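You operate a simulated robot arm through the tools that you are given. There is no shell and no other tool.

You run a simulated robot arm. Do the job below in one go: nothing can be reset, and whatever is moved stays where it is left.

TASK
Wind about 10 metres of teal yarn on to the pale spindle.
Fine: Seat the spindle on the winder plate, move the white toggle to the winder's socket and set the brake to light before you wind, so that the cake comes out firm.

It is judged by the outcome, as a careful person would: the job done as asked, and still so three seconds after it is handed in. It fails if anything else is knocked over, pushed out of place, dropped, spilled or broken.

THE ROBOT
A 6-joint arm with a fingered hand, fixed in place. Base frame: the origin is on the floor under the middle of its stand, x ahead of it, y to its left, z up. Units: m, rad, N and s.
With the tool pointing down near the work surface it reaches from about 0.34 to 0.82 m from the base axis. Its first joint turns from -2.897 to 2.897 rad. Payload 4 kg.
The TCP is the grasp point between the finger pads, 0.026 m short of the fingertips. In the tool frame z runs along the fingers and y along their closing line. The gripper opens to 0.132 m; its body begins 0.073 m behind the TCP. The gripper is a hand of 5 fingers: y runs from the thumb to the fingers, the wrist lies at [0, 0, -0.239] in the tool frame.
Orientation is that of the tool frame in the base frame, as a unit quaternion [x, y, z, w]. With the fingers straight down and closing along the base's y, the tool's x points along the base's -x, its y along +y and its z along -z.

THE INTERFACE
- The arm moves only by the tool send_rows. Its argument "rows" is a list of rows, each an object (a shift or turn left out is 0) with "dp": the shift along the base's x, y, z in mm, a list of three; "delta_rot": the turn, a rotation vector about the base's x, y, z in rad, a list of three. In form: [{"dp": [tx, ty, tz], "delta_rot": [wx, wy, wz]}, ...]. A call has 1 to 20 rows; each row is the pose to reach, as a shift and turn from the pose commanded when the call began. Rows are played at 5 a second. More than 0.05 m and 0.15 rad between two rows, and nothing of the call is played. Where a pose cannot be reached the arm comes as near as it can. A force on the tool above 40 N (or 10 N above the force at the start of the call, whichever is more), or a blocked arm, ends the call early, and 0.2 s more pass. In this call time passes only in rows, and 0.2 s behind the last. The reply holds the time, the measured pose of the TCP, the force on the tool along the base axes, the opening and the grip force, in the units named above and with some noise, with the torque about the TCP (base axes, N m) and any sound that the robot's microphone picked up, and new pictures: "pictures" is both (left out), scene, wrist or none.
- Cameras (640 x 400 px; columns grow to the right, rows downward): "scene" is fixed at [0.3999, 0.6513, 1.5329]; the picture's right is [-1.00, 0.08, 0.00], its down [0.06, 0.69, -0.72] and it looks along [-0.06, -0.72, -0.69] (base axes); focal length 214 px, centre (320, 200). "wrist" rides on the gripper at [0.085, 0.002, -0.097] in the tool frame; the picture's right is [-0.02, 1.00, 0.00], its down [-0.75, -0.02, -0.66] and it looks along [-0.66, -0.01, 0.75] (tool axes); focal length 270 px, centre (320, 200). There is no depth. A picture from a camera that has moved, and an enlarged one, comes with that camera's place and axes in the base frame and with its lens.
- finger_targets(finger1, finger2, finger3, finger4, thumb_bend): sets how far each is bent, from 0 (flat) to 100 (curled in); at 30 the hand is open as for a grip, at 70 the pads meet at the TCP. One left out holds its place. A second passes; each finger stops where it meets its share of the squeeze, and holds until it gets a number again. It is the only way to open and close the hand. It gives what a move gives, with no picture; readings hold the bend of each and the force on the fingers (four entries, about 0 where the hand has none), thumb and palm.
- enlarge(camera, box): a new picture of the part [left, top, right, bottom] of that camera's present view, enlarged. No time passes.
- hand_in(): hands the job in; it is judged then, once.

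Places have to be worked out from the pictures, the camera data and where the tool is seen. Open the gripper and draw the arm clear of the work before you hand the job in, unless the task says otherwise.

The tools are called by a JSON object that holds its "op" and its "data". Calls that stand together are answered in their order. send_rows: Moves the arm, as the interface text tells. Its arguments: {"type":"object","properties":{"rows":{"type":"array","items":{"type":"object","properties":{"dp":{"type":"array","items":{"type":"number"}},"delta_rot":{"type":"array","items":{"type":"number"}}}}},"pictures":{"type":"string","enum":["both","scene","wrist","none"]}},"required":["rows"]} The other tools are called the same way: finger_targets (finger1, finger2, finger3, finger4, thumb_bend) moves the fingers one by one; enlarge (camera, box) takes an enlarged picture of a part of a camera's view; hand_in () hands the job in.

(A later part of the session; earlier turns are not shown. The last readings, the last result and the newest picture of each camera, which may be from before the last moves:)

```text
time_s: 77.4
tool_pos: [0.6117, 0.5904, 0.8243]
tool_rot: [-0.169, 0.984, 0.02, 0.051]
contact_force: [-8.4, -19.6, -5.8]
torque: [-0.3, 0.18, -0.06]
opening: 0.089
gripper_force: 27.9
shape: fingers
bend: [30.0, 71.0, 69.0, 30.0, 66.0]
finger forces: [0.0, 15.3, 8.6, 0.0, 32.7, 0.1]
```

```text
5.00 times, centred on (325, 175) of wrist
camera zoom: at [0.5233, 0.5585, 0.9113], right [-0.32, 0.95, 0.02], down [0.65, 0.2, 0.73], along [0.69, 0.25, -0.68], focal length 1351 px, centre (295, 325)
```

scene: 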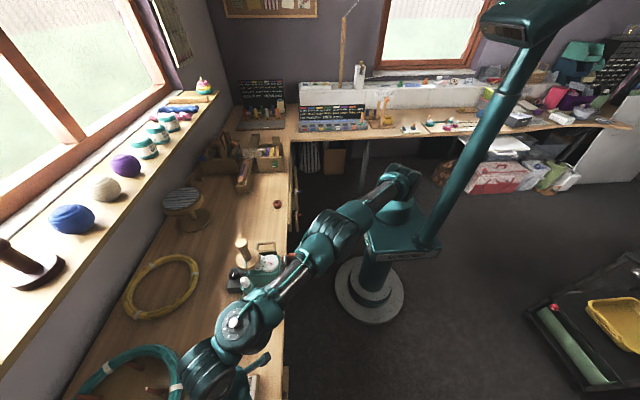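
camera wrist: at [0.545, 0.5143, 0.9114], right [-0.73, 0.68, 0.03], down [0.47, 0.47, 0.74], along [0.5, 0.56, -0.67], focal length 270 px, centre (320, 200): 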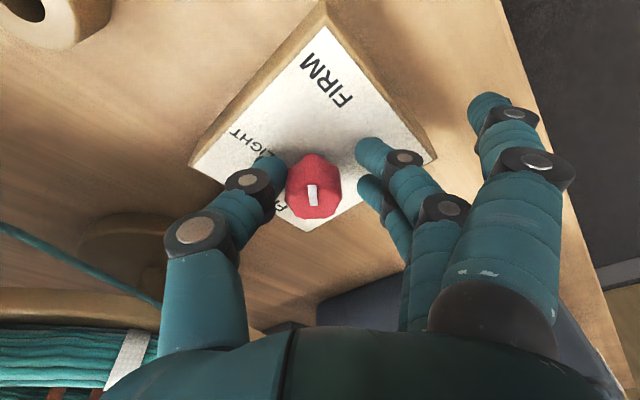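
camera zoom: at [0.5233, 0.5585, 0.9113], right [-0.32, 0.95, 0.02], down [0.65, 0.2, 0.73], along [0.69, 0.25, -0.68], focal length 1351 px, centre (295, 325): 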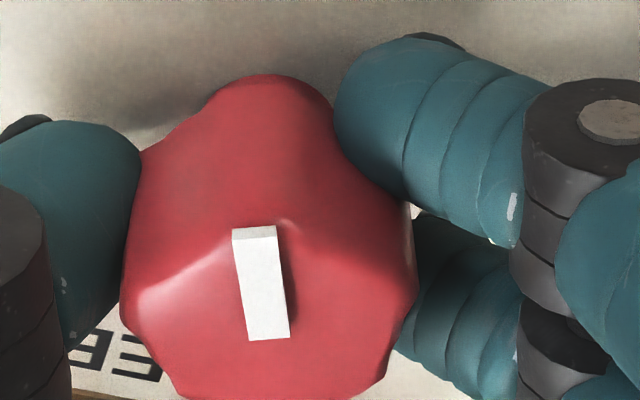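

The pointer has passed the FIRM label direction without stopping (−158°), so the printed labels look rotated 90° relative to the pointer. To be sure of the mapping, I look for the other end stop, continuing the stroke.

{"op": "send_rows", "data": {"rows": [{"dp": [0, 0, 0], "delta_rot": [0, 0, -0.05]}, {"dp": [0, 0, 0], "delta_rot": [0, 0, -0.1]}, {"dp": [0, 0, 0], "delta_rot": [0, 0, -0.15]}, {"dp": [0, 0, 0], "delta_rot": [0, 0, -0.2]}, {"dp": [0, 0, 0], "delta_rot": [0, 0, -0.25]}], "pictures": "none"}}

{"op": "finger_targets", "data": {"finger2": 59, "finger3": 58, "thumb_bend": 60}}

{"op": "enlarge", "data": {"camera": "wrist", "box": [265, 135, 385, 215]}}

```text
time_s: 78.6
tool_pos: [0.6056, 0.5904, 0.8238]
tool_rot: [-0.044, 0.998, 0.016, 0.052]
contact_force: [11.6, -10.9, 1.3]
torque: [-0.13, -0.23, -0.06]
opening: 0.0868
gripper_force: 18.9
shape: fingers
bend: [30.0, 72.0, 67.0, 30.0, 67.0]
finger forces: [0.0, 3.0, 12.7, 0.0, 22.5, 0.0]
out of reach, approached as far as the arm can: row 4, 5
```

```text
time_s: 79.6
tool_pos: [0.6052, 0.5913, 0.8243]
tool_rot: [-0.046, 0.997, 0.016, 0.052]
contact_force: [0.0, 0.3, 0.2]
torque: [-0.02, 0.02, 0.0]
opening: 0.0905
gripper_force: 0.5
shape: fingers
bend: [30.0, 59.0, 57.0, 30.0, 60.0]
finger forces: [0.0, 0.1, 0.0, 0.0, 0.6, 0.0]
```

```text
5.00 times, centred on (325, 175) of wrist
camera zoom: at [0.512, 0.5808, 0.9105], right [-0.07, 1.0, 0.03], down [0.68, 0.03, 0.73], along [0.73, 0.07, -0.68], focal length 1351 px, centre (295, 325)
```

zoom: 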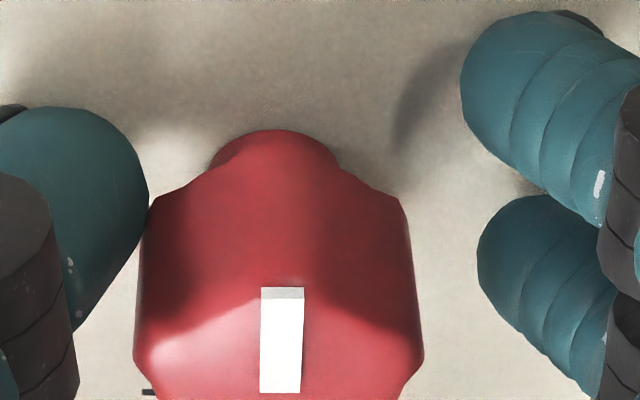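

Pointer now about −177°. I swing the hand back (open) and recentre on the knob for another stroke.

{"op": "send_rows", "data": {"rows": [{"dp": [2, -1, 4], "delta_rot": [0, 0, 0.1]}, {"dp": [4, -2, 5], "delta_rot": [0, 0, 0.24]}, {"dp": [4, -2, 5], "delta_rot": [0, 0, 0.38]}, {"dp": [4, -2, 5], "delta_rot": [0, 0, 0.52]}, {"dp": [5, -3, 5], "delta_rot": [0, 0, 0.66]}, {"dp": [6, -4, 4], "delta_rot": [0, 0, 0.76]}, {"dp": [6, -4, 2], "delta_rot": [0, 0, 0.78]}], "pictures": "none"}}

{"op": "enlarge", "data": {"camera": "wrist", "box": [265, 135, 385, 215]}}

```text
time_s: 81.2
tool_pos: [0.6115, 0.5854, 0.8262]
tool_rot: [-0.423, 0.905, 0.033, 0.044]
contact_force: [-1.3, 0.1, -0.7]
torque: [-0.01, 0.03, 0.01]
opening: 0.0909
gripper_force: 0.1
shape: fingers
bend: [30.0, 59.0, 57.0, 30.0, 60.0]
finger forces: [0.0, 0.0, 0.1, 0.0, 0.1, 0.0]
```

```text
5.00 times, centred on (325, 175) of wrist
camera zoom: at [0.552, 0.5127, 0.9133], right [-0.75, 0.66, 0.02], down [0.46, 0.5, 0.73], along [0.47, 0.57, -0.68], focal length 1351 px, centre (295, 325)
```

zoom: 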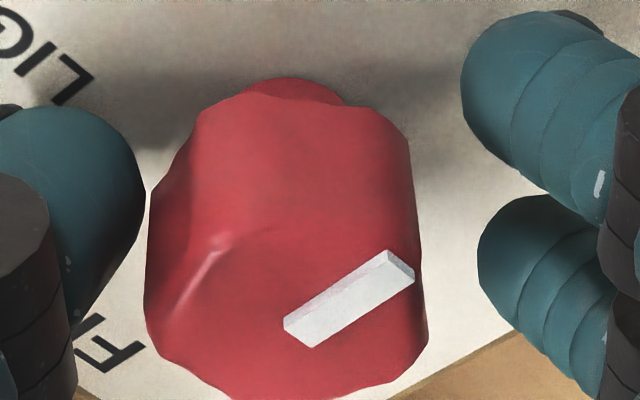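

Pointer reads −178°. I grip and stroke again in small steps.

{"op": "finger_targets", "data": {"finger2": 88, "finger3": 88, "thumb_bend": 84}}

{"op": "send_rows", "data": {"rows": [{"dp": [0, 0, 0], "delta_rot": [0, 0, -0.05]}, {"dp": [0, 0, 0], "delta_rot": [0, 0, -0.1]}, {"dp": [0, 0, 0], "delta_rot": [0, 0, -0.15]}, {"dp": [0, 0, 0], "delta_rot": [0, 0, -0.2]}, {"dp": [0, 0, 0], "delta_rot": [0, 0, -0.25]}, {"dp": [0, 0, 0], "delta_rot": [0, 0, -0.3]}, {"dp": [0, 0, 0], "delta_rot": [0, 0, -0.35]}, {"dp": [0, 0, 0], "delta_rot": [0, 0, -0.4]}], "pictures": "none"}}

{"op": "enlarge", "data": {"camera": "wrist", "box": [265, 135, 385, 215]}}

```text
time_s: 82.2
tool_pos: [0.612, 0.5851, 0.8254]
tool_rot: [-0.421, 0.906, 0.033, 0.043]
contact_force: [8.9, -6.3, -13.7]
torque: [-0.07, -0.06, -0.09]
opening: 0.0863
gripper_force: 22.4
shape: fingers
bend: [30.0, 70.0, 65.0, 30.0, 66.0]
finger forces: [0.0, 7.7, 9.0, 0.1, 27.8, 0.1]
```

```text
time_s: 84.0
tool_pos: [0.6121, 0.5854, 0.826]
tool_rot: [-0.234, 0.971, 0.023, 0.049]
contact_force: [-7.6, -4.1, -19.2]
torque: [0.02, 0.25, 0.03]
opening: 0.0854
gripper_force: 21.7
shape: fingers
bend: [30.0, 69.0, 64.0, 30.0, 66.0]
finger forces: [0.1, 13.2, 9.7, 0.0, 21.0, 0.0]
```

```text
5.00 times, centred on (325, 175) of wrist
camera zoom: at [0.5283, 0.5424, 0.913], right [-0.44, 0.9, 0.02], down [0.62, 0.28, 0.73], along [0.65, 0.34, -0.68], focal length 1351 px, centre (295, 325)
```

zoom: 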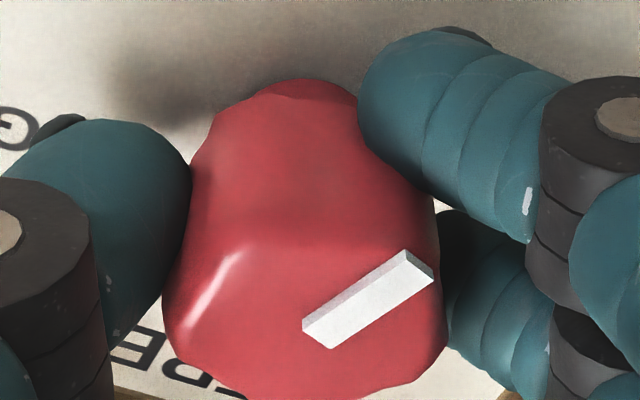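

Pointer about −199°, no stop yet. Continuing the stroke.

{"op": "send_rows", "data": {"rows": [{"dp": [0, 0, 0], "delta_rot": [0, 0, -0.05]}, {"dp": [0, 0, 0], "delta_rot": [0, 0, -0.1]}, {"dp": [0, 0, 0], "delta_rot": [0, 0, -0.15]}, {"dp": [0, 0, 0], "delta_rot": [0, 0, -0.2]}, {"dp": [0, 0, 0], "delta_rot": [0, 0, -0.25]}, {"dp": [0, 0, 0], "delta_rot": [0, 0, -0.3]}, {"dp": [0, 0, 0], "delta_rot": [0, 0, -0.35]}], "pictures": "none"}}

{"op": "enlarge", "data": {"camera": "wrist", "box": [265, 135, 385, 215]}}

```text
time_s: 85.6
tool_pos: [0.6111, 0.5851, 0.8263]
tool_rot: [-0.06, 0.997, 0.015, 0.054]
contact_force: [-7.2, 2.2, -17.8]
torque: [0.17, 0.18, 0.07]
opening: 0.0836
gripper_force: 22.8
shape: fingers
bend: [30.0, 68.0, 63.0, 30.0, 67.0]
finger forces: [0.0, 14.5, 11.3, 0.0, 19.9, 0.0]
```

```text
5.00 times, centred on (325, 175) of wrist
camera zoom: at [0.5175, 0.5735, 0.9131], right [-0.1, 0.99, 0.03], down [0.68, 0.05, 0.74], along [0.73, 0.09, -0.68], focal length 1351 px, centre (295, 325)
```

zoom: 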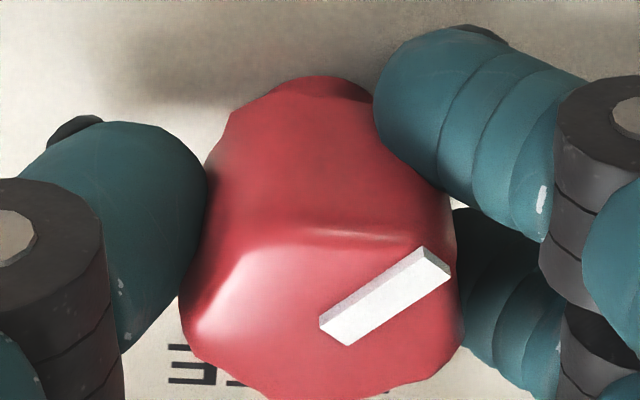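

Pointer about −219°, still free. One more regrip to look for the far stop.

{"op": "finger_targets", "data": {"finger2": 59, "finger3": 57, "thumb_bend": 60}}

{"op": "send_rows", "data": {"rows": [{"dp": [0, 0, 3], "delta_rot": [0, 0, 0.1]}, {"dp": [0, 0, 4], "delta_rot": [0, 0, 0.24]}, {"dp": [0, 0, 4], "delta_rot": [0, 0, 0.38]}, {"dp": [0, 0, 4], "delta_rot": [0, 0, 0.52]}, {"dp": [0, 0, 3], "delta_rot": [0, 0, 0.66]}, {"dp": [0, 0, 1], "delta_rot": [0, 0, 0.74]}, {"dp": [0, 0, 0], "delta_rot": [0, 0, 0.74]}], "pictures": "none"}}

{"op": "enlarge", "data": {"camera": "wrist", "box": [265, 135, 385, 215]}}

```text
time_s: 86.6
tool_pos: [0.6104, 0.5862, 0.8266]
tool_rot: [-0.061, 0.997, 0.015, 0.053]
contact_force: [-1.3, 0.2, 0.1]
torque: [-0.01, -0.01, 0.06]
opening: 0.09
gripper_force: 0.0
shape: fingers
bend: [30.0, 59.0, 56.0, 30.0, 60.0]
finger forces: [0.0, 0.0, 0.0, 0.0, 0.0, 0.0]
```

```text
time_s: 88.2
tool_pos: [0.6115, 0.5867, 0.8283]
tool_rot: [-0.418, 0.907, 0.033, 0.044]
contact_force: [-0.1, -0.7, 0.0]
torque: [0.0, -0.03, -0.01]
opening: 0.0902
gripper_force: 0.1
shape: fingers
bend: [30.0, 59.0, 56.0, 30.0, 60.0]
finger forces: [0.1, 0.0, 0.0, 0.0, 0.1, 0.0]
```

```text
5.00 times, centred on (325, 175) of wrist
camera zoom: at [0.552, 0.5134, 0.9144], right [-0.75, 0.66, 0.02], down [0.46, 0.49, 0.73], along [0.48, 0.56, -0.68], focal length 1351 px, centre (295, 325)
```

zoom: 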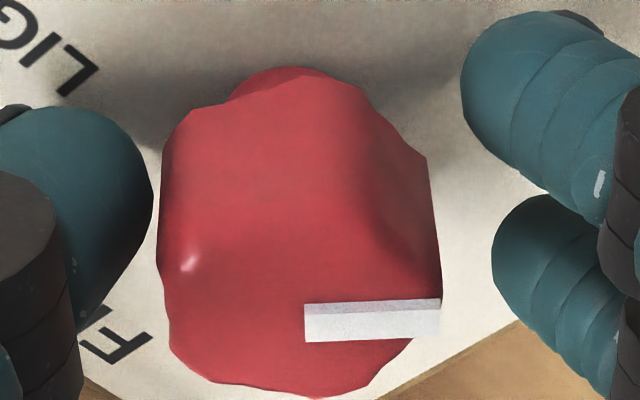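

Pointer at −220°. Grip and stroke once more.

{"op": "finger_targets", "data": {"finger2": 88, "finger3": 88, "thumb_bend": 84}}

{"op": "send_rows", "data": {"rows": [{"dp": [0, 0, -1], "delta_rot": [0, 0, -0.05]}, {"dp": [0, 0, -1], "delta_rot": [0, 0, -0.1]}, {"dp": [0, 0, -1], "delta_rot": [0, 0, -0.15]}, {"dp": [0, 0, -1], "delta_rot": [0, 0, -0.2]}, {"dp": [0, 0, -1], "delta_rot": [0, 0, -0.25]}, {"dp": [0, 0, -1], "delta_rot": [0, 0, -0.3]}, {"dp": [0, 0, -1], "delta_rot": [0, 0, -0.35]}, {"dp": [0, 0, -1], "delta_rot": [0, 0, -0.4]}], "pictures": "none"}}

{"op": "enlarge", "data": {"camera": "wrist", "box": [265, 135, 385, 215]}}

```text
time_s: 89.2
tool_pos: [0.6116, 0.5851, 0.8271]
tool_rot: [-0.417, 0.907, 0.032, 0.043]
contact_force: [10.0, -5.7, -12.3]
torque: [-0.03, -0.09, -0.04]
opening: 0.086
gripper_force: 21.7
shape: fingers
bend: [30.0, 69.0, 65.0, 30.0, 66.0]
finger forces: [0.1, 7.3, 9.3, 0.1, 27.8, 0.1]
```

```text
time_s: 91.0
tool_pos: [0.611, 0.5854, 0.8261]
tool_rot: [-0.228, 0.972, 0.023, 0.05]
contact_force: [-8.5, -9.8, -0.7]
torque: [-0.1, 0.18, 0.4]
opening: 0.0853
gripper_force: 27.6
shape: fingers
bend: [30.0, 70.0, 65.0, 30.0, 67.0]
finger forces: [0.0, 20.2, 10.1, 0.0, 23.7, 0.0]
```

```text
5.00 times, centred on (325, 175) of wrist
camera zoom: at [0.5275, 0.5429, 0.9126], right [-0.43, 0.9, 0.02], down [0.62, 0.28, 0.73], along [0.66, 0.33, -0.68], focal length 1351 px, centre (295, 325)
```

zoom: 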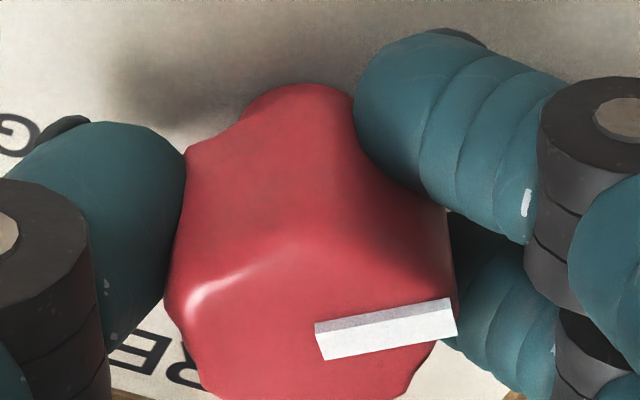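

Torque +0.4 N·m: the far stop, at pointer −229°. Total travel is about 141°, exactly the FREE→FIRM label span (0 → −141°), so the labels are printed 90° off the pointer. LIGHT, half way, is at pointer ≈ −159/−160° whichever end is FREE. I turn back +0.4 rad.

{"op": "send_rows", "data": {"rows": [{"dp": [0, 0, 0], "delta_rot": [0, 0, 0.06]}, {"dp": [0, 0, 0], "delta_rot": [0, 0, 0.12]}, {"dp": [0, 0, 0], "delta_rot": [0, 0, 0.18]}, {"dp": [0, 0, 0], "delta_rot": [0, 0, 0.24]}, {"dp": [0, 0, 0], "delta_rot": [0, 0, 0.3]}, {"dp": [0, 0, 0], "delta_rot": [0, 0, 0.36]}, {"dp": [0, 0, 0], "delta_rot": [0, 0, 0.4]}], "pictures": "none"}}

{"op": "enlarge", "data": {"camera": "wrist", "box": [265, 135, 385, 215]}}

```text
time_s: 92.6
tool_pos: [0.6128, 0.5861, 0.8254]
tool_rot: [-0.417, 0.907, 0.033, 0.043]
contact_force: [-3.5, -26.7, 0.0]
torque: [-0.46, 0.13, -0.09]
opening: 0.0855
gripper_force: 29.4
shape: fingers
bend: [30.0, 70.0, 65.0, 30.0, 67.0]
finger forces: [0.0, 16.1, 9.0, 0.1, 33.2, 0.1]
```

```text
5.00 times, centred on (325, 175) of wrist
camera zoom: at [0.5519, 0.5127, 0.9125], right [-0.75, 0.67, 0.02], down [0.47, 0.49, 0.73], along [0.48, 0.56, -0.68], focal length 1351 px, centre (295, 325)
```

zoom: 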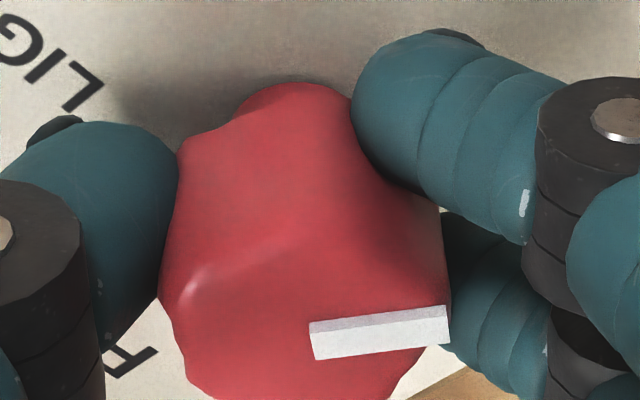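

Tracking well: pointer about −212°. Release, swing the hand to low yaw and regrip.

{"op": "finger_targets", "data": {"finger2": 59, "finger3": 57, "thumb_bend": 60}}

{"op": "send_rows", "data": {"rows": [{"dp": [0, 0, 3], "delta_rot": [0, 0, -0.1]}, {"dp": [0, 0, 4], "delta_rot": [0, 0, -0.24]}, {"dp": [0, 0, 4], "delta_rot": [0, 0, -0.38]}, {"dp": [0, 0, 4], "delta_rot": [0, 0, -0.52]}, {"dp": [0, 0, 3], "delta_rot": [0, 0, -0.66]}, {"dp": [0, 0, 2], "delta_rot": [0, 0, -0.74]}, {"dp": [-1, 0, 1], "delta_rot": [0, 0, -0.74]}], "pictures": "none"}}

{"op": "enlarge", "data": {"camera": "wrist", "box": [265, 135, 385, 215]}}

```text
time_s: 93.6
tool_pos: [0.6118, 0.5865, 0.8255]
tool_rot: [-0.418, 0.907, 0.033, 0.044]
contact_force: [0.3, -0.3, -0.4]
torque: [0.0, -0.02, -0.01]
opening: 0.0913
gripper_force: 0.1
shape: fingers
bend: [30.0, 59.0, 56.0, 30.0, 60.0]
finger forces: [0.0, 0.1, 0.0, 0.0, 0.0, 0.1]
```

```text
time_s: 95.2
tool_pos: [0.609, 0.5863, 0.8273]
tool_rot: [-0.06, 0.997, 0.014, 0.053]
contact_force: [0.3, 0.5, 0.3]
torque: [0.01, 0.0, 0.0]
opening: 0.0915
gripper_force: 0.0
shape: fingers
bend: [30.0, 59.0, 56.0, 30.0, 60.0]
finger forces: [0.0, 0.0, 0.0, 0.0, 0.1, 0.0]
```

```text
5.00 times, centred on (325, 175) of wrist
camera zoom: at [0.5172, 0.5733, 0.9135], right [-0.1, 0.99, 0.03], down [0.68, 0.05, 0.73], along [0.73, 0.09, -0.68], focal length 1351 px, centre (295, 325)
```

zoom: 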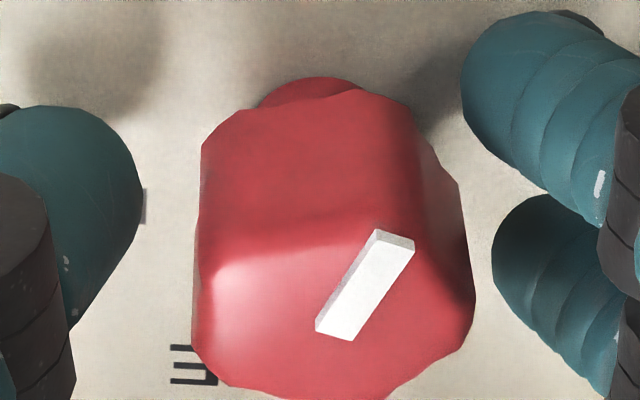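

Pointer reads about −199°. I recentre +2 mm in y, regrip and turn +0.6 rad.

{"op": "send_rows", "data": {"rows": [{"dp": [0.5, 1, 0]}, {"dp": [0.5, 2, -0.5]}], "pictures": "none"}}

{"op": "finger_targets", "data": {"finger2": 88, "finger3": 88, "thumb_bend": 84}}

{"op": "send_rows", "data": {"rows": [{"dp": [0, 0, 0], "delta_rot": [0, 0, 0.06]}, {"dp": [0, 0, 0], "delta_rot": [0, 0, 0.12]}, {"dp": [0, 0, 0], "delta_rot": [0, 0, 0.18]}, {"dp": [0, 0, 0], "delta_rot": [0, 0, 0.24]}, {"dp": [0, 0, 0], "delta_rot": [0, 0, 0.3]}, {"dp": [0, 0, 0], "delta_rot": [0, 0, 0.36]}, {"dp": [0, 0, 0], "delta_rot": [0, 0, 0.42]}, {"dp": [0, 0, 0], "delta_rot": [0, 0, 0.48]}, {"dp": [0, 0, 0], "delta_rot": [0, 0, 0.54]}, {"dp": [0, 0, 0], "delta_rot": [0, 0, 0.6]}], "pictures": "none"}}

{"op": "enlarge", "data": {"camera": "wrist", "box": [265, 135, 385, 215]}}

```text
time_s: 95.8
tool_pos: [0.609, 0.587, 0.8268]
tool_rot: [-0.06, 0.997, 0.016, 0.052]
contact_force: [0.5, 0.4, -0.2]
torque: [-0.01, 0.02, -0.01]
opening: 0.0915
gripper_force: 0.0
shape: fingers
bend: [30.0, 59.0, 56.0, 30.0, 60.0]
finger forces: [0.1, 0.1, 0.0, 0.1, 0.0, 0.0]
```

```text
time_s: 96.8
tool_pos: [0.6094, 0.586, 0.8255]
tool_rot: [-0.061, 0.997, 0.017, 0.052]
contact_force: [-2.5, -8.4, -11.4]
torque: [0.01, 0.07, 0.0]
opening: 0.0836
gripper_force: 22.0
shape: fingers
bend: [30.0, 68.0, 63.0, 30.0, 67.0]
finger forces: [0.0, 9.3, 9.3, 0.1, 25.3, 0.1]
```

```text
time_s: 99.0
tool_pos: [0.6115, 0.5872, 0.826]
tool_rot: [-0.352, 0.934, 0.029, 0.045]
contact_force: [-4.0, -28.5, -12.8]
torque: [-0.48, 0.12, -0.1]
opening: 0.0868
gripper_force: 25.1
shape: fingers
bend: [30.0, 68.0, 64.0, 30.0, 67.0]
finger forces: [0.0, 11.2, 5.9, 0.0, 33.2, 0.0]
```

```text
5.00 times, centred on (325, 175) of wrist
camera zoom: at [0.5416, 0.5237, 0.9132], right [-0.65, 0.76, 0.02], down [0.53, 0.43, 0.73], along [0.55, 0.49, -0.68], focal length 1351 px, centre (295, 325)
```

zoom: 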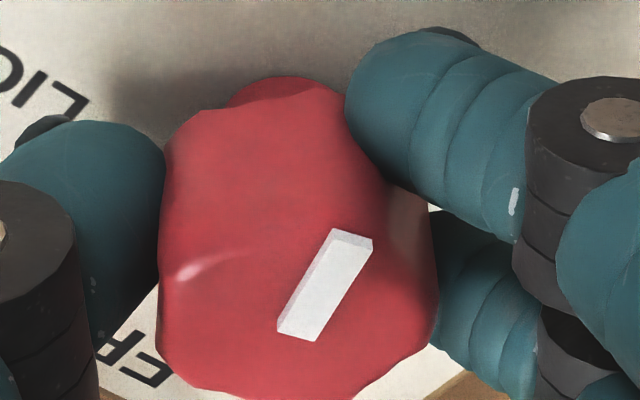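

Pointer about −163°. I release the knob and measure precisely.

{"op": "finger_targets", "data": {"finger2": 58, "finger3": 56, "thumb_bend": 59}}

{"op": "send_rows", "data": {"rows": [{"dp": [0, 0, 6]}, {"dp": [0, 0, 18]}, {"dp": [-5, -5, 35]}, {"dp": [-10, -10, 60]}], "pictures": "wrist"}}

{"op": "enlarge", "data": {"camera": "wrist", "box": [270, 70, 390, 170]}}

```text
time_s: 100.0
tool_pos: [0.6091, 0.5871, 0.8271]
tool_rot: [-0.353, 0.934, 0.029, 0.047]
contact_force: [-0.1, 0.8, -0.1]
torque: [0.06, -0.01, 0.01]
opening: 0.093
gripper_force: 0.1
shape: fingers
bend: [30.0, 57.0, 56.0, 30.0, 59.0]
finger forces: [0.0, 0.0, 0.0, 0.0, 0.1, 0.0]
```

```text
time_s: 101.0
tool_pos: [0.6005, 0.5772, 0.8866]
tool_rot: [-0.354, 0.934, 0.029, 0.045]
contact_force: [0.2, 0.2, 0.2]
torque: [-0.01, 0.02, 0.03]
opening: 0.0929
gripper_force: 0.1
shape: fingers
bend: [30.0, 57.0, 56.0, 30.0, 59.0]
finger forces: [0.0, 0.0, 0.0, 0.1, 0.0, 0.1]
camera wrist: at [0.5303, 0.514, 0.9728], right [-0.65, 0.76, 0.02], down [0.53, 0.43, 0.73], along [0.55, 0.49, -0.68], focal length 270 px, centre (320, 200)
```

wrist: 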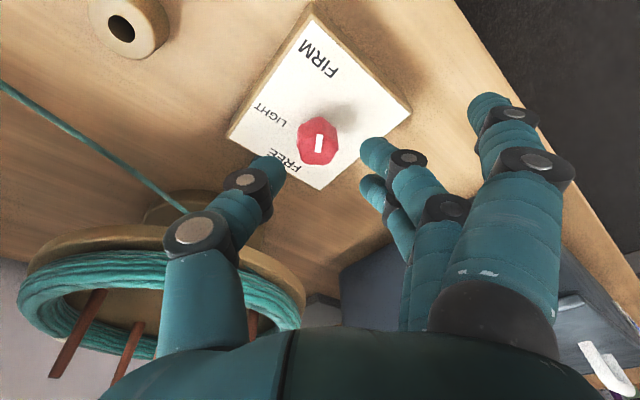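

```text
4.00 times, centred on (330, 120) of wrist
camera zoom: at [0.5303, 0.514, 0.9728], right [-0.65, 0.76, 0.02], down [0.53, 0.43, 0.73], along [0.55, 0.49, -0.68], focal length 1081 px, centre (280, 520)
```

zoom: 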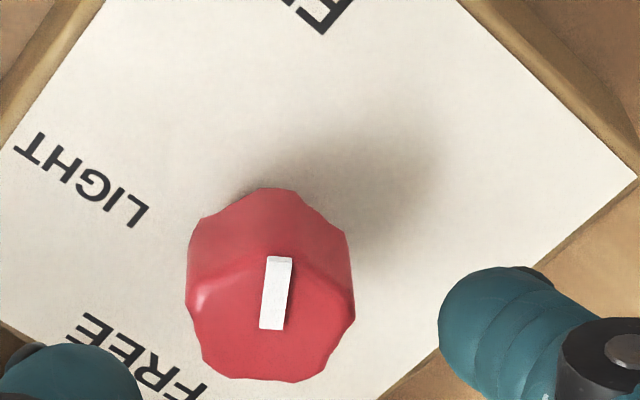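

After release the pointer reads about −145° (the release dragged it forward a bit). Negative strokes have released cleanly, so I go back down and do a short −0.27 rad stroke.

{"op": "send_rows", "data": {"rows": [{"dp": [4, 4, -20]}, {"dp": [8, 8, -40]}, {"dp": [10.5, 9.5, -54]}, {"dp": [10.5, 9.5, -60]}], "pictures": "none"}}

{"op": "enlarge", "data": {"camera": "wrist", "box": [265, 135, 385, 215]}}

```text
time_s: 102.0
tool_pos: [0.611, 0.5869, 0.8253]
tool_rot: [-0.353, 0.934, 0.03, 0.046]
contact_force: [0.2, 0.5, 0.4]
torque: [0.0, -0.03, 0.01]
opening: 0.0929
gripper_force: 0.0
shape: fingers
bend: [30.0, 57.0, 56.0, 30.0, 59.0]
finger forces: [0.0, 0.1, 0.0, 0.0, 0.0, 0.0]
```

```text
5.00 times, centred on (325, 175) of wrist
camera zoom: at [0.5409, 0.5237, 0.9129], right [-0.65, 0.76, 0.02], down [0.53, 0.43, 0.73], along [0.55, 0.49, -0.68], focal length 1351 px, centre (295, 325)
```

zoom: 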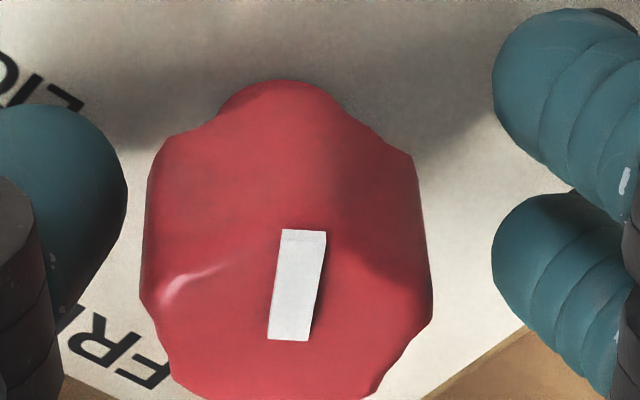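

Pointer confirmed at −145°. I grip, rotate −0.28 rad, release and re-measure.

{"op": "finger_targets", "data": {"finger2": 88, "finger3": 88, "thumb_bend": 84}}

{"op": "send_rows", "data": {"rows": [{"dp": [0, 0, 0], "delta_rot": [0, 0, -0.05]}, {"dp": [0, 0, 0], "delta_rot": [0, 0, -0.1]}, {"dp": [0, 0, 0], "delta_rot": [0, 0, -0.15]}, {"dp": [0, 0, 0], "delta_rot": [0, 0, -0.2]}, {"dp": [0, 0, 0], "delta_rot": [0, 0, -0.25]}, {"dp": [0, 0, 0], "delta_rot": [0, 0, -0.28]}], "pictures": "none"}}

{"op": "enlarge", "data": {"camera": "wrist", "box": [265, 135, 385, 215]}}

{"op": "finger_targets", "data": {"finger2": 58, "finger3": 56, "thumb_bend": 59}}

{"op": "enlarge", "data": {"camera": "wrist", "box": [265, 135, 385, 215]}}

```text
time_s: 103.0
tool_pos: [0.6116, 0.586, 0.8234]
tool_rot: [-0.353, 0.934, 0.029, 0.045]
contact_force: [7.6, -11.3, -15.2]
torque: [-0.12, -0.01, -0.1]
opening: 0.0867
gripper_force: 22.0
shape: fingers
bend: [30.0, 69.0, 65.0, 30.0, 66.0]
finger forces: [0.0, 7.7, 8.9, 0.1, 28.0, 0.1]
```

```text
time_s: 104.4
tool_pos: [0.6108, 0.5866, 0.8244]
tool_rot: [-0.219, 0.974, 0.023, 0.05]
contact_force: [-14.9, -9.6, -16.1]
torque: [-0.09, 0.39, 0.05]
opening: 0.0867
gripper_force: 24.2
shape: fingers
bend: [30.0, 69.0, 65.0, 30.0, 66.0]
finger forces: [0.0, 15.9, 9.7, 0.0, 23.1, 0.0]
```

```text
5.00 times, centred on (325, 175) of wrist
camera zoom: at [0.5268, 0.5459, 0.9123], right [-0.41, 0.91, 0.02], down [0.63, 0.26, 0.73], along [0.66, 0.32, -0.68], focal length 1351 px, centre (295, 325)
```

zoom: 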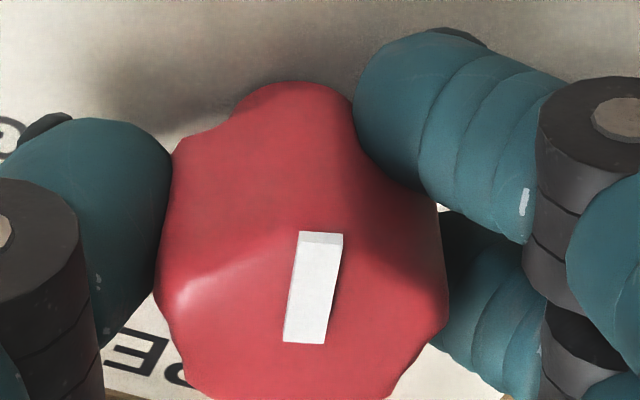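

```text
time_s: 105.4
tool_pos: [0.6124, 0.5872, 0.8262]
tool_rot: [-0.22, 0.974, 0.023, 0.05]
contact_force: [0.1, 0.2, -0.1]
torque: [0.0, 0.0, 0.02]
opening: 0.0915
gripper_force: 0.2
shape: fingers
bend: [30.0, 57.0, 56.0, 30.0, 59.0]
finger forces: [0.0, 0.0, 0.1, 0.1, 0.0, 0.1]
```

```text
5.00 times, centred on (325, 175) of wrist
camera zoom: at [0.5276, 0.5454, 0.9129], right [-0.41, 0.91, 0.02], down [0.63, 0.26, 0.73], along [0.66, 0.32, -0.68], focal length 1351 px, centre (295, 325)
```

zoom: 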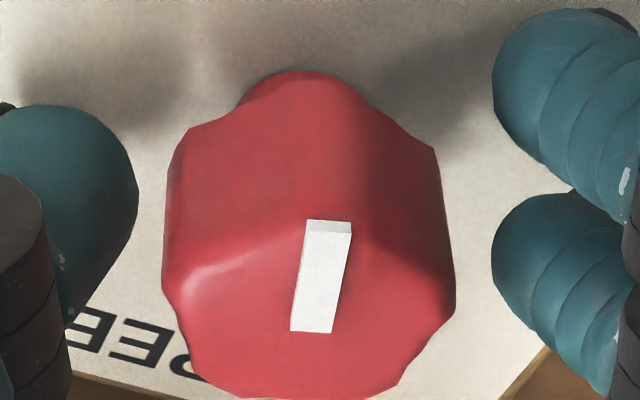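

After release the pointer stands at about −161°, within 2° of the mid (LIGHT) setting of −160°. I lift straight up off the knob and take a clean look.

{"op": "send_rows", "data": {"rows": [{"dp": [0, 0, 6]}, {"dp": [0, 0, 18]}, {"dp": [-3, -3, 36]}, {"dp": [-10, -10, 65]}, {"dp": [-25, -25, 95]}, {"dp": [-45, -45, 125]}], "pictures": "both"}}

{"op": "enlarge", "data": {"camera": "wrist", "box": [260, 60, 400, 190]}}

{"op": "enlarge", "data": {"camera": "scene", "box": [200, 340, 280, 400]}}

```text
time_s: 106.8
tool_pos: [0.5677, 0.5435, 0.9511]
tool_rot: [-0.22, 0.974, 0.022, 0.05]
contact_force: [-0.5, -0.5, -0.6]
torque: [-0.04, 0.01, 0.0]
opening: 0.0919
gripper_force: 0.0
shape: fingers
bend: [30.0, 57.0, 56.0, 30.0, 59.0]
finger forces: [0.0, 0.0, 0.0, 0.0, 0.0, 0.1]
camera wrist: at [0.4828, 0.503, 1.0381], right [-0.41, 0.91, 0.02], down [0.63, 0.26, 0.73], along [0.66, 0.32, -0.68], focal length 270 px, centre (320, 200)
```

scene: 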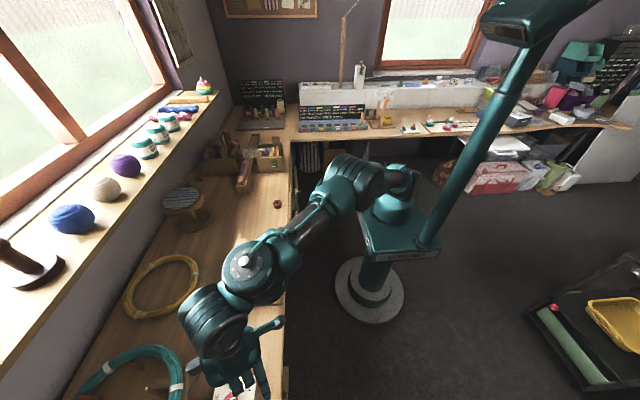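
wrist: 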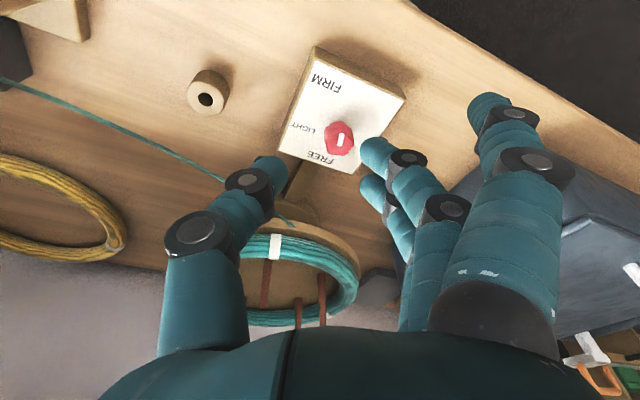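

```text
3.08 times, centred on (330, 125) of wrist
camera zoom: at [0.4828, 0.503, 1.0381], right [-0.41, 0.91, 0.02], down [0.63, 0.26, 0.73], along [0.66, 0.32, -0.68], focal length 832 px, centre (289, 431)
```

zoom: 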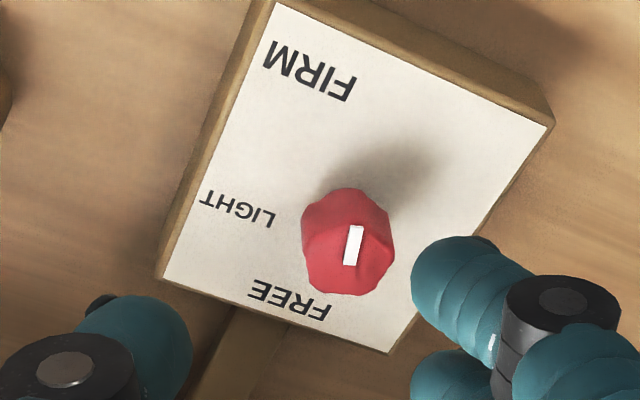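

```text
6.67 times, centred on (240, 370) of scene
camera zoom: at [0.3999, 0.6513, 1.5329], right [-1.0, 0.08, 0.0], down [0.06, 0.69, -0.72], along [-0.06, -0.72, -0.69], focal length 1430 px, centre (853, -933)
```

zoom: 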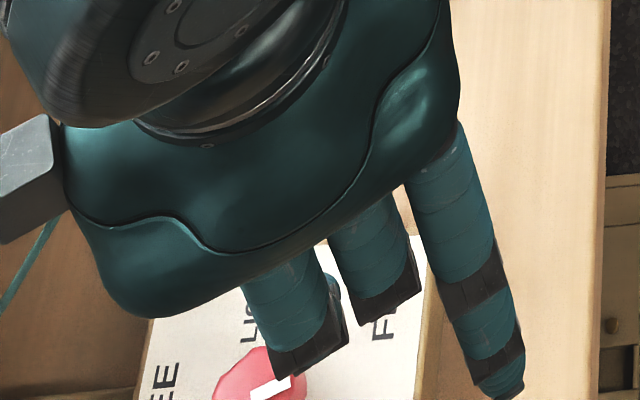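

The brake knob now sits at mid-travel (about −161°). Next is winding. I pull back towards the crank side, turning the hand back to yaw 0, and curl fingers 1 and 4 out of the way.

{"op": "send_rows", "data": {"rows": [{"dp": [-24, -29, 14], "delta_rot": [-0.009, 0.02, -0.088]}, {"dp": [-48, -58, 28], "delta_rot": [-0.018, 0.04, -0.176]}, {"dp": [-72, -87, 42], "delta_rot": [-0.028, 0.06, -0.264]}, {"dp": [-96, -116, 56], "delta_rot": [-0.037, 0.082, -0.352]}, {"dp": [-118, -143, 69], "delta_rot": [-0.046, 0.102, -0.44]}], "pictures": "none"}}

{"op": "finger_targets", "data": {"finger1": 100, "finger2": 44, "finger3": 44, "finger4": 100, "thumb_bend": 44}}

{"op": "enlarge", "data": {"camera": "wrist", "box": [0, 0, 640, 400]}}

```text
time_s: 108.0
tool_pos: [0.4481, 0.3971, 1.0217]
tool_rot: [0.0, 1.0, 0.0, -0.002]
contact_force: [0.3, 0.0, 0.4]
torque: [0.04, 0.0, 0.05]
opening: 0.0916
gripper_force: 0.1
shape: fingers
bend: [30.0, 57.0, 56.0, 30.0, 59.0]
finger forces: [0.0, 0.1, 0.0, 0.1, 0.0, 0.0]
```

```text
time_s: 109.0
tool_pos: [0.4491, 0.3985, 1.0208]
tool_rot: [-0.001, 1.0, 0.0, -0.001]
contact_force: [-0.1, -0.6, 0.7]
torque: [0.02, -0.05, 0.0]
opening: 0.0559
gripper_force: 0.0
shape: fingers
bend: [100.0, 44.0, 44.0, 100.0, 44.0]
finger forces: [0.0, 0.0, 0.0, 0.0, 0.1, 0.1]
```

```text
1.00 times, centred on (320, 200) of wrist (not enlarged: the box is as wide or as high as the picture)
camera zoom: at [0.3651, 0.3986, 1.1176], right [0.02, 1.0, 0.0], down [0.75, -0.01, 0.66], along [0.66, -0.01, -0.75], focal length 270 px, centre (320, 200)
```

zoom: 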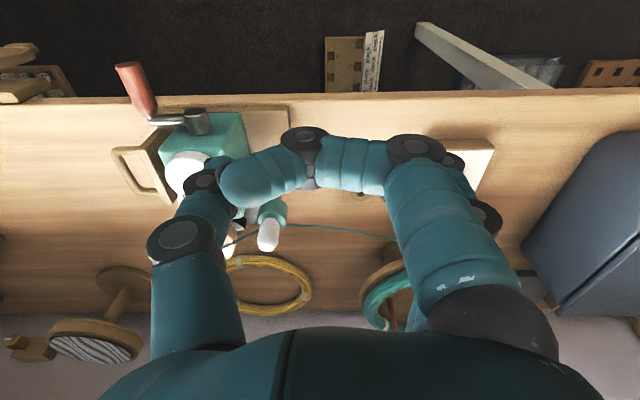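

Curling to 100 makes fingers 1 and 4 hook across the grip, so flat is better. I set them flat, half-close fingers 2/3, and tilt the hand about 0.55 rad so the palm leans away from the winder, here in free space.

{"op": "finger_targets", "data": {"finger1": 0, "finger2": 58, "finger3": 58, "finger4": 0, "thumb_bend": 44}}

{"op": "send_rows", "data": {"rows": [{"dp": [0, -25, 0], "delta_rot": [0, -0.11, 0]}, {"dp": [0, -50, 0], "delta_rot": [0, -0.22, 0]}, {"dp": [0, -75, 0], "delta_rot": [0, -0.33, 0]}, {"dp": [0, -100, 0], "delta_rot": [0, -0.44, 0]}, {"dp": [0, -125, 0], "delta_rot": [0, -0.55, 0]}], "pictures": "both"}}

{"op": "enlarge", "data": {"camera": "scene", "box": [200, 180, 340, 320]}}

```text
time_s: 110.0
tool_pos: [0.4488, 0.3976, 1.021]
tool_rot: [-0.001, 1.0, -0.001, -0.001]
contact_force: [-0.1, -0.1, 0.6]
torque: [-0.02, -0.02, -0.03]
opening: 0.1462
gripper_force: 0.1
shape: fingers
bend: [0.0, 57.0, 57.0, 0.0, 44.0]
finger forces: [0.0, 0.0, 0.1, 0.0, 0.0, 0.0]
```

```text
time_s: 111.2
tool_pos: [0.4448, 0.2739, 1.0212]
tool_rot: [-0.002, 0.962, -0.001, 0.272]
contact_force: [-0.1, -0.2, 0.6]
torque: [0.03, -0.01, -0.04]
opening: 0.1462
gripper_force: 0.0
shape: fingers
bend: [0.0, 57.0, 57.0, 0.0, 44.0]
finger forces: [0.0, 0.0, 0.0, 0.1, 0.0, 0.1]
camera wrist: at [0.3239, 0.2741, 1.0586], right [0.02, 1.0, 0.01], down [0.3, -0.01, 0.95], along [0.95, -0.01, -0.3], focal length 270 px, centre (320, 200)
```

scene: 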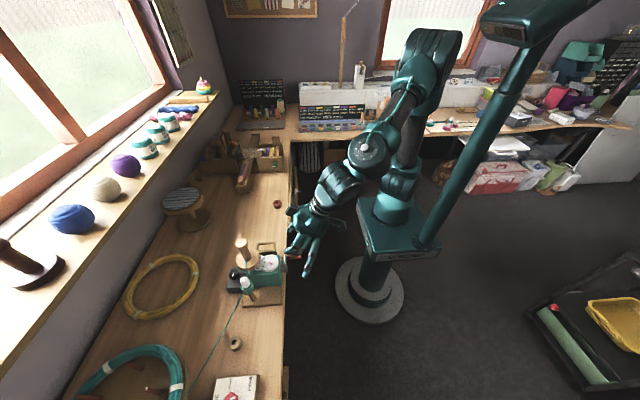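
wrist: 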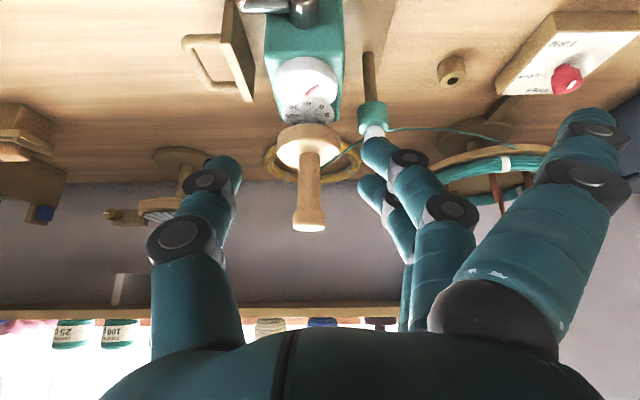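

```text
2.86 times, centred on (270, 250) of scene
camera zoom: at [0.3999, 0.6513, 1.5329], right [-1.0, 0.08, 0.0], down [0.06, 0.69, -0.72], along [-0.06, -0.72, -0.69], focal length 613 px, centre (463, 57)
```

zoom: 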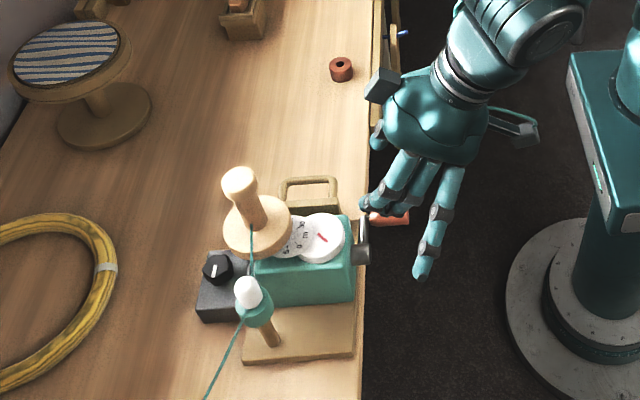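

The tilted pose is reachable. I move over the crank handle (TCP about (0.450, 0.2115, 0.925)), above it.

{"op": "send_rows", "data": {"rows": [{"dp": [1, -20, -20]}, {"dp": [2, -42, -45]}, {"dp": [4, -60, -72]}, {"dp": [5, -62, -96]}], "pictures": "both"}}

{"op": "enlarge", "data": {"camera": "wrist", "box": [200, 60, 440, 240]}}

{"op": "enlarge", "data": {"camera": "scene", "box": [240, 210, 320, 290]}}

```text
time_s: 112.2
tool_pos: [0.4508, 0.213, 0.9237]
tool_rot: [0.0, 0.963, -0.001, 0.271]
contact_force: [0.7, 0.1, 0.4]
torque: [-0.04, 0.01, -0.03]
opening: 0.1463
gripper_force: 0.0
shape: fingers
bend: [0.0, 57.0, 57.0, 0.0, 44.0]
finger forces: [0.1, 0.0, 0.1, 0.1, 0.0, 0.2]
camera wrist: at [0.3285, 0.2142, 0.962], right [0.02, 1.0, 0.01], down [0.3, -0.01, 0.95], along [0.95, -0.01, -0.3], focal length 270 px, centre (320, 200)
```

scene: 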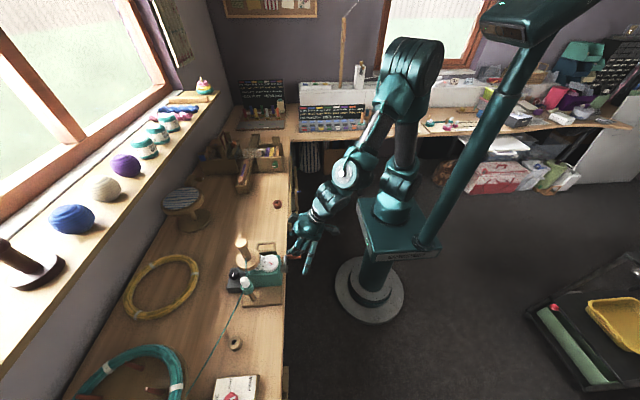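
wrist: 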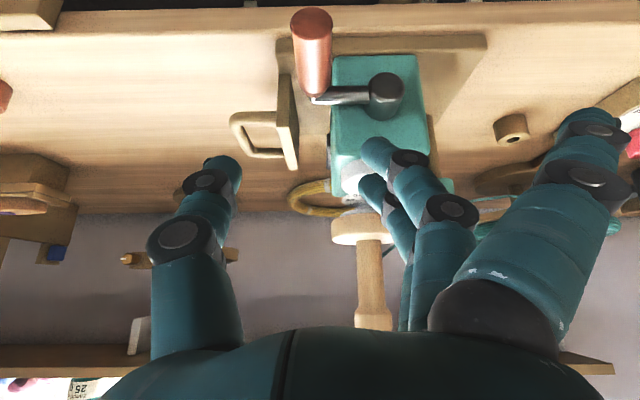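

```text
2.22 times, centred on (320, 150) of wrist
camera zoom: at [0.3285, 0.2142, 0.962], right [0.02, 1.0, 0.01], down [0.3, -0.01, 0.95], along [0.95, -0.01, -0.3], focal length 601 px, centre (320, 311)
```

zoom: 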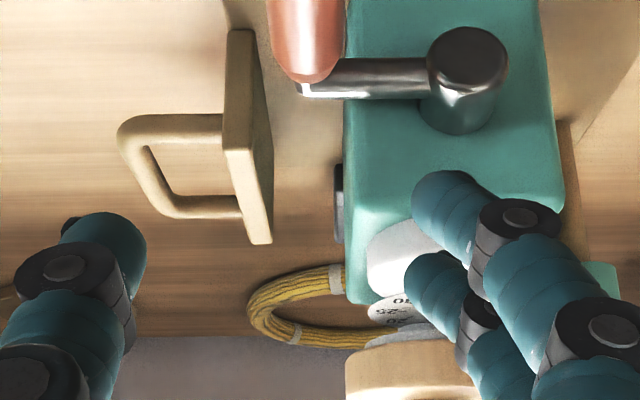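

```text
5.00 times, centred on (280, 250) of scene
camera zoom: at [0.3999, 0.6513, 1.5329], right [-1.0, 0.08, 0.0], down [0.06, 0.69, -0.72], along [-0.06, -0.72, -0.69], focal length 1072 px, centre (520, -50)
```

zoom: 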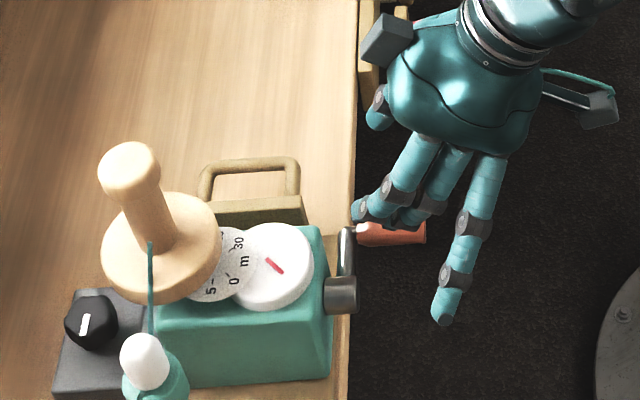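

The handle axis is at about y 0.2095, z 0.831, hub at about (y 0.2605, z 0.834), radius ≈ 51 mm. I lower around the handle with the hand biased slightly to −y so finger 3 clears the hub.

{"op": "send_rows", "data": {"rows": [{"dp": [0, -5, -20]}, {"dp": [0, -5.5, -40]}, {"dp": [0, -5.5, -58]}, {"dp": [0, -5.5, -70]}], "pictures": "wrist"}}

{"op": "enlarge", "data": {"camera": "wrist", "box": [200, 80, 440, 260]}}

{"op": "enlarge", "data": {"camera": "scene", "box": [240, 210, 320, 290]}}

```text
time_s: 113.2
tool_pos: [0.4544, 0.2074, 0.8542]
tool_rot: [-0.001, 0.963, -0.001, 0.271]
contact_force: [-0.1, -0.4, -0.1]
torque: [-0.02, -0.03, 0.02]
opening: 0.1462
gripper_force: 0.2
shape: fingers
bend: [0.0, 57.0, 57.0, 0.0, 44.0]
finger forces: [0.0, 0.0, 0.0, 0.0, 0.0, 0.1]
camera wrist: at [0.332, 0.2077, 0.8923], right [0.02, 1.0, 0.01], down [0.3, -0.01, 0.95], along [0.95, -0.01, -0.3], focal length 270 px, centre (320, 200)
```

wrist: 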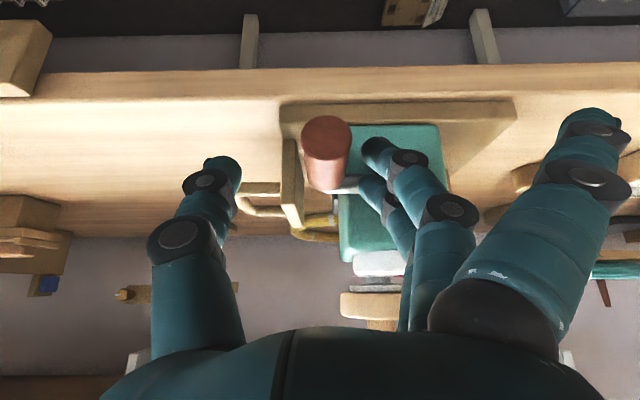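

```text
2.22 times, centred on (320, 170) of wrist
camera zoom: at [0.332, 0.2077, 0.8923], right [0.02, 1.0, 0.01], down [0.3, -0.01, 0.95], along [0.95, -0.01, -0.3], focal length 601 px, centre (320, 267)
```

zoom: 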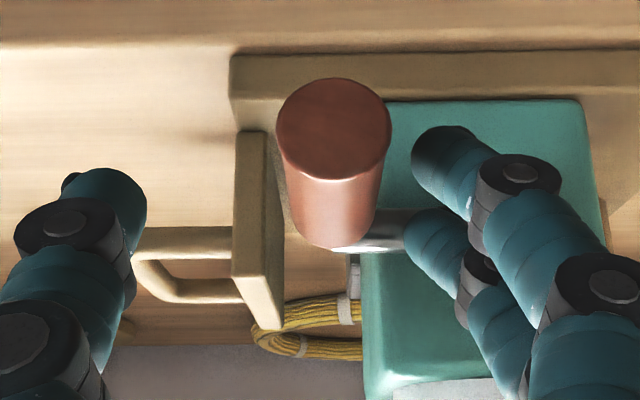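

```text
5.00 times, centred on (280, 250) of scene
camera zoom: at [0.3999, 0.6513, 1.5329], right [-1.0, 0.08, 0.0], down [0.06, 0.69, -0.72], along [-0.06, -0.72, -0.69], focal length 1072 px, centre (520, -50)
```

zoom: 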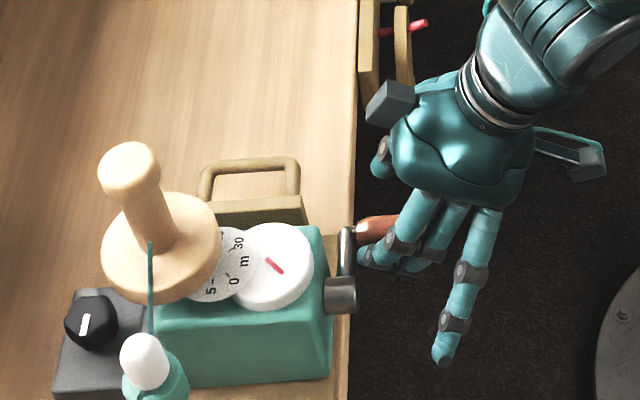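

Handle axis confirmed at (y 0.2096, z 0.830). I lower the last 24 mm and close the thumb and fingers gently around it.

{"op": "send_rows", "data": {"rows": [{"dp": [-1, 0, -8]}, {"dp": [-2, 0, -16]}, {"dp": [-3, 0, -24]}], "pictures": "none"}}

{"op": "finger_targets", "data": {"finger2": 70, "finger3": 70, "thumb_bend": 68}}

{"op": "enlarge", "data": {"camera": "wrist", "box": [200, 80, 440, 260]}}

{"op": "enlarge", "data": {"camera": "scene", "box": [240, 210, 320, 290]}}

```text
time_s: 114.0
tool_pos: [0.4515, 0.2075, 0.8298]
tool_rot: [-0.002, 0.963, 0.0, 0.27]
contact_force: [0.1, 0.8, 0.0]
torque: [-0.01, -0.01, -0.01]
opening: 0.1462
gripper_force: 0.1
shape: fingers
bend: [0.0, 57.0, 57.0, 0.0, 44.0]
finger forces: [0.0, 0.1, 0.0, 0.0, 0.0, 0.0]
```

```text
time_s: 115.0
tool_pos: [0.4511, 0.2065, 0.8303]
tool_rot: [0.0, 0.962, 0.0, 0.271]
contact_force: [0.3, 2.2, -2.4]
torque: [-0.02, 0.05, 0.03]
opening: 0.1083
gripper_force: 1.2
shape: fingers
bend: [0.0, 70.0, 67.0, 0.0, 68.0]
finger forces: [0.0, 0.0, 3.2, 0.0, 0.0, 0.0]
```

```text
2.22 times, centred on (320, 170) of wrist
camera zoom: at [0.3291, 0.2087, 0.8681], right [0.02, 1.0, 0.01], down [0.3, -0.01, 0.95], along [0.95, -0.01, -0.3], focal length 601 px, centre (320, 267)
```

zoom: 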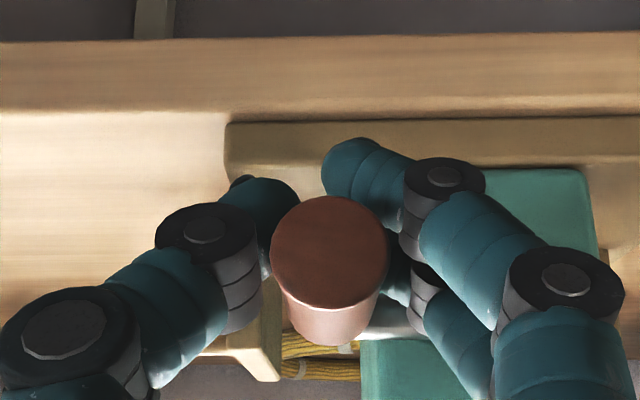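

```text
5.00 times, centred on (280, 250) of scene
camera zoom: at [0.3999, 0.6513, 1.5329], right [-1.0, 0.08, 0.0], down [0.06, 0.69, -0.72], along [-0.06, -0.72, -0.69], focal length 1072 px, centre (520, -50)
```

zoom: 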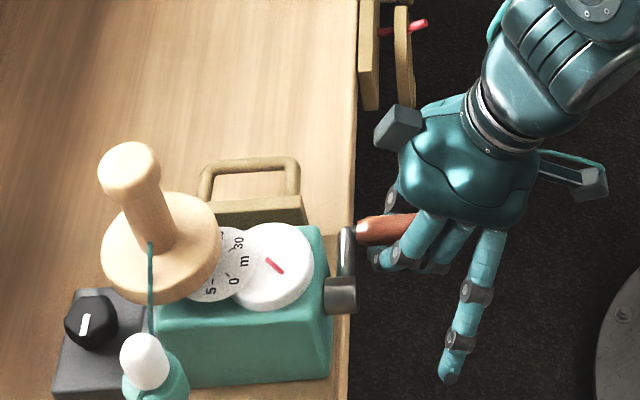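

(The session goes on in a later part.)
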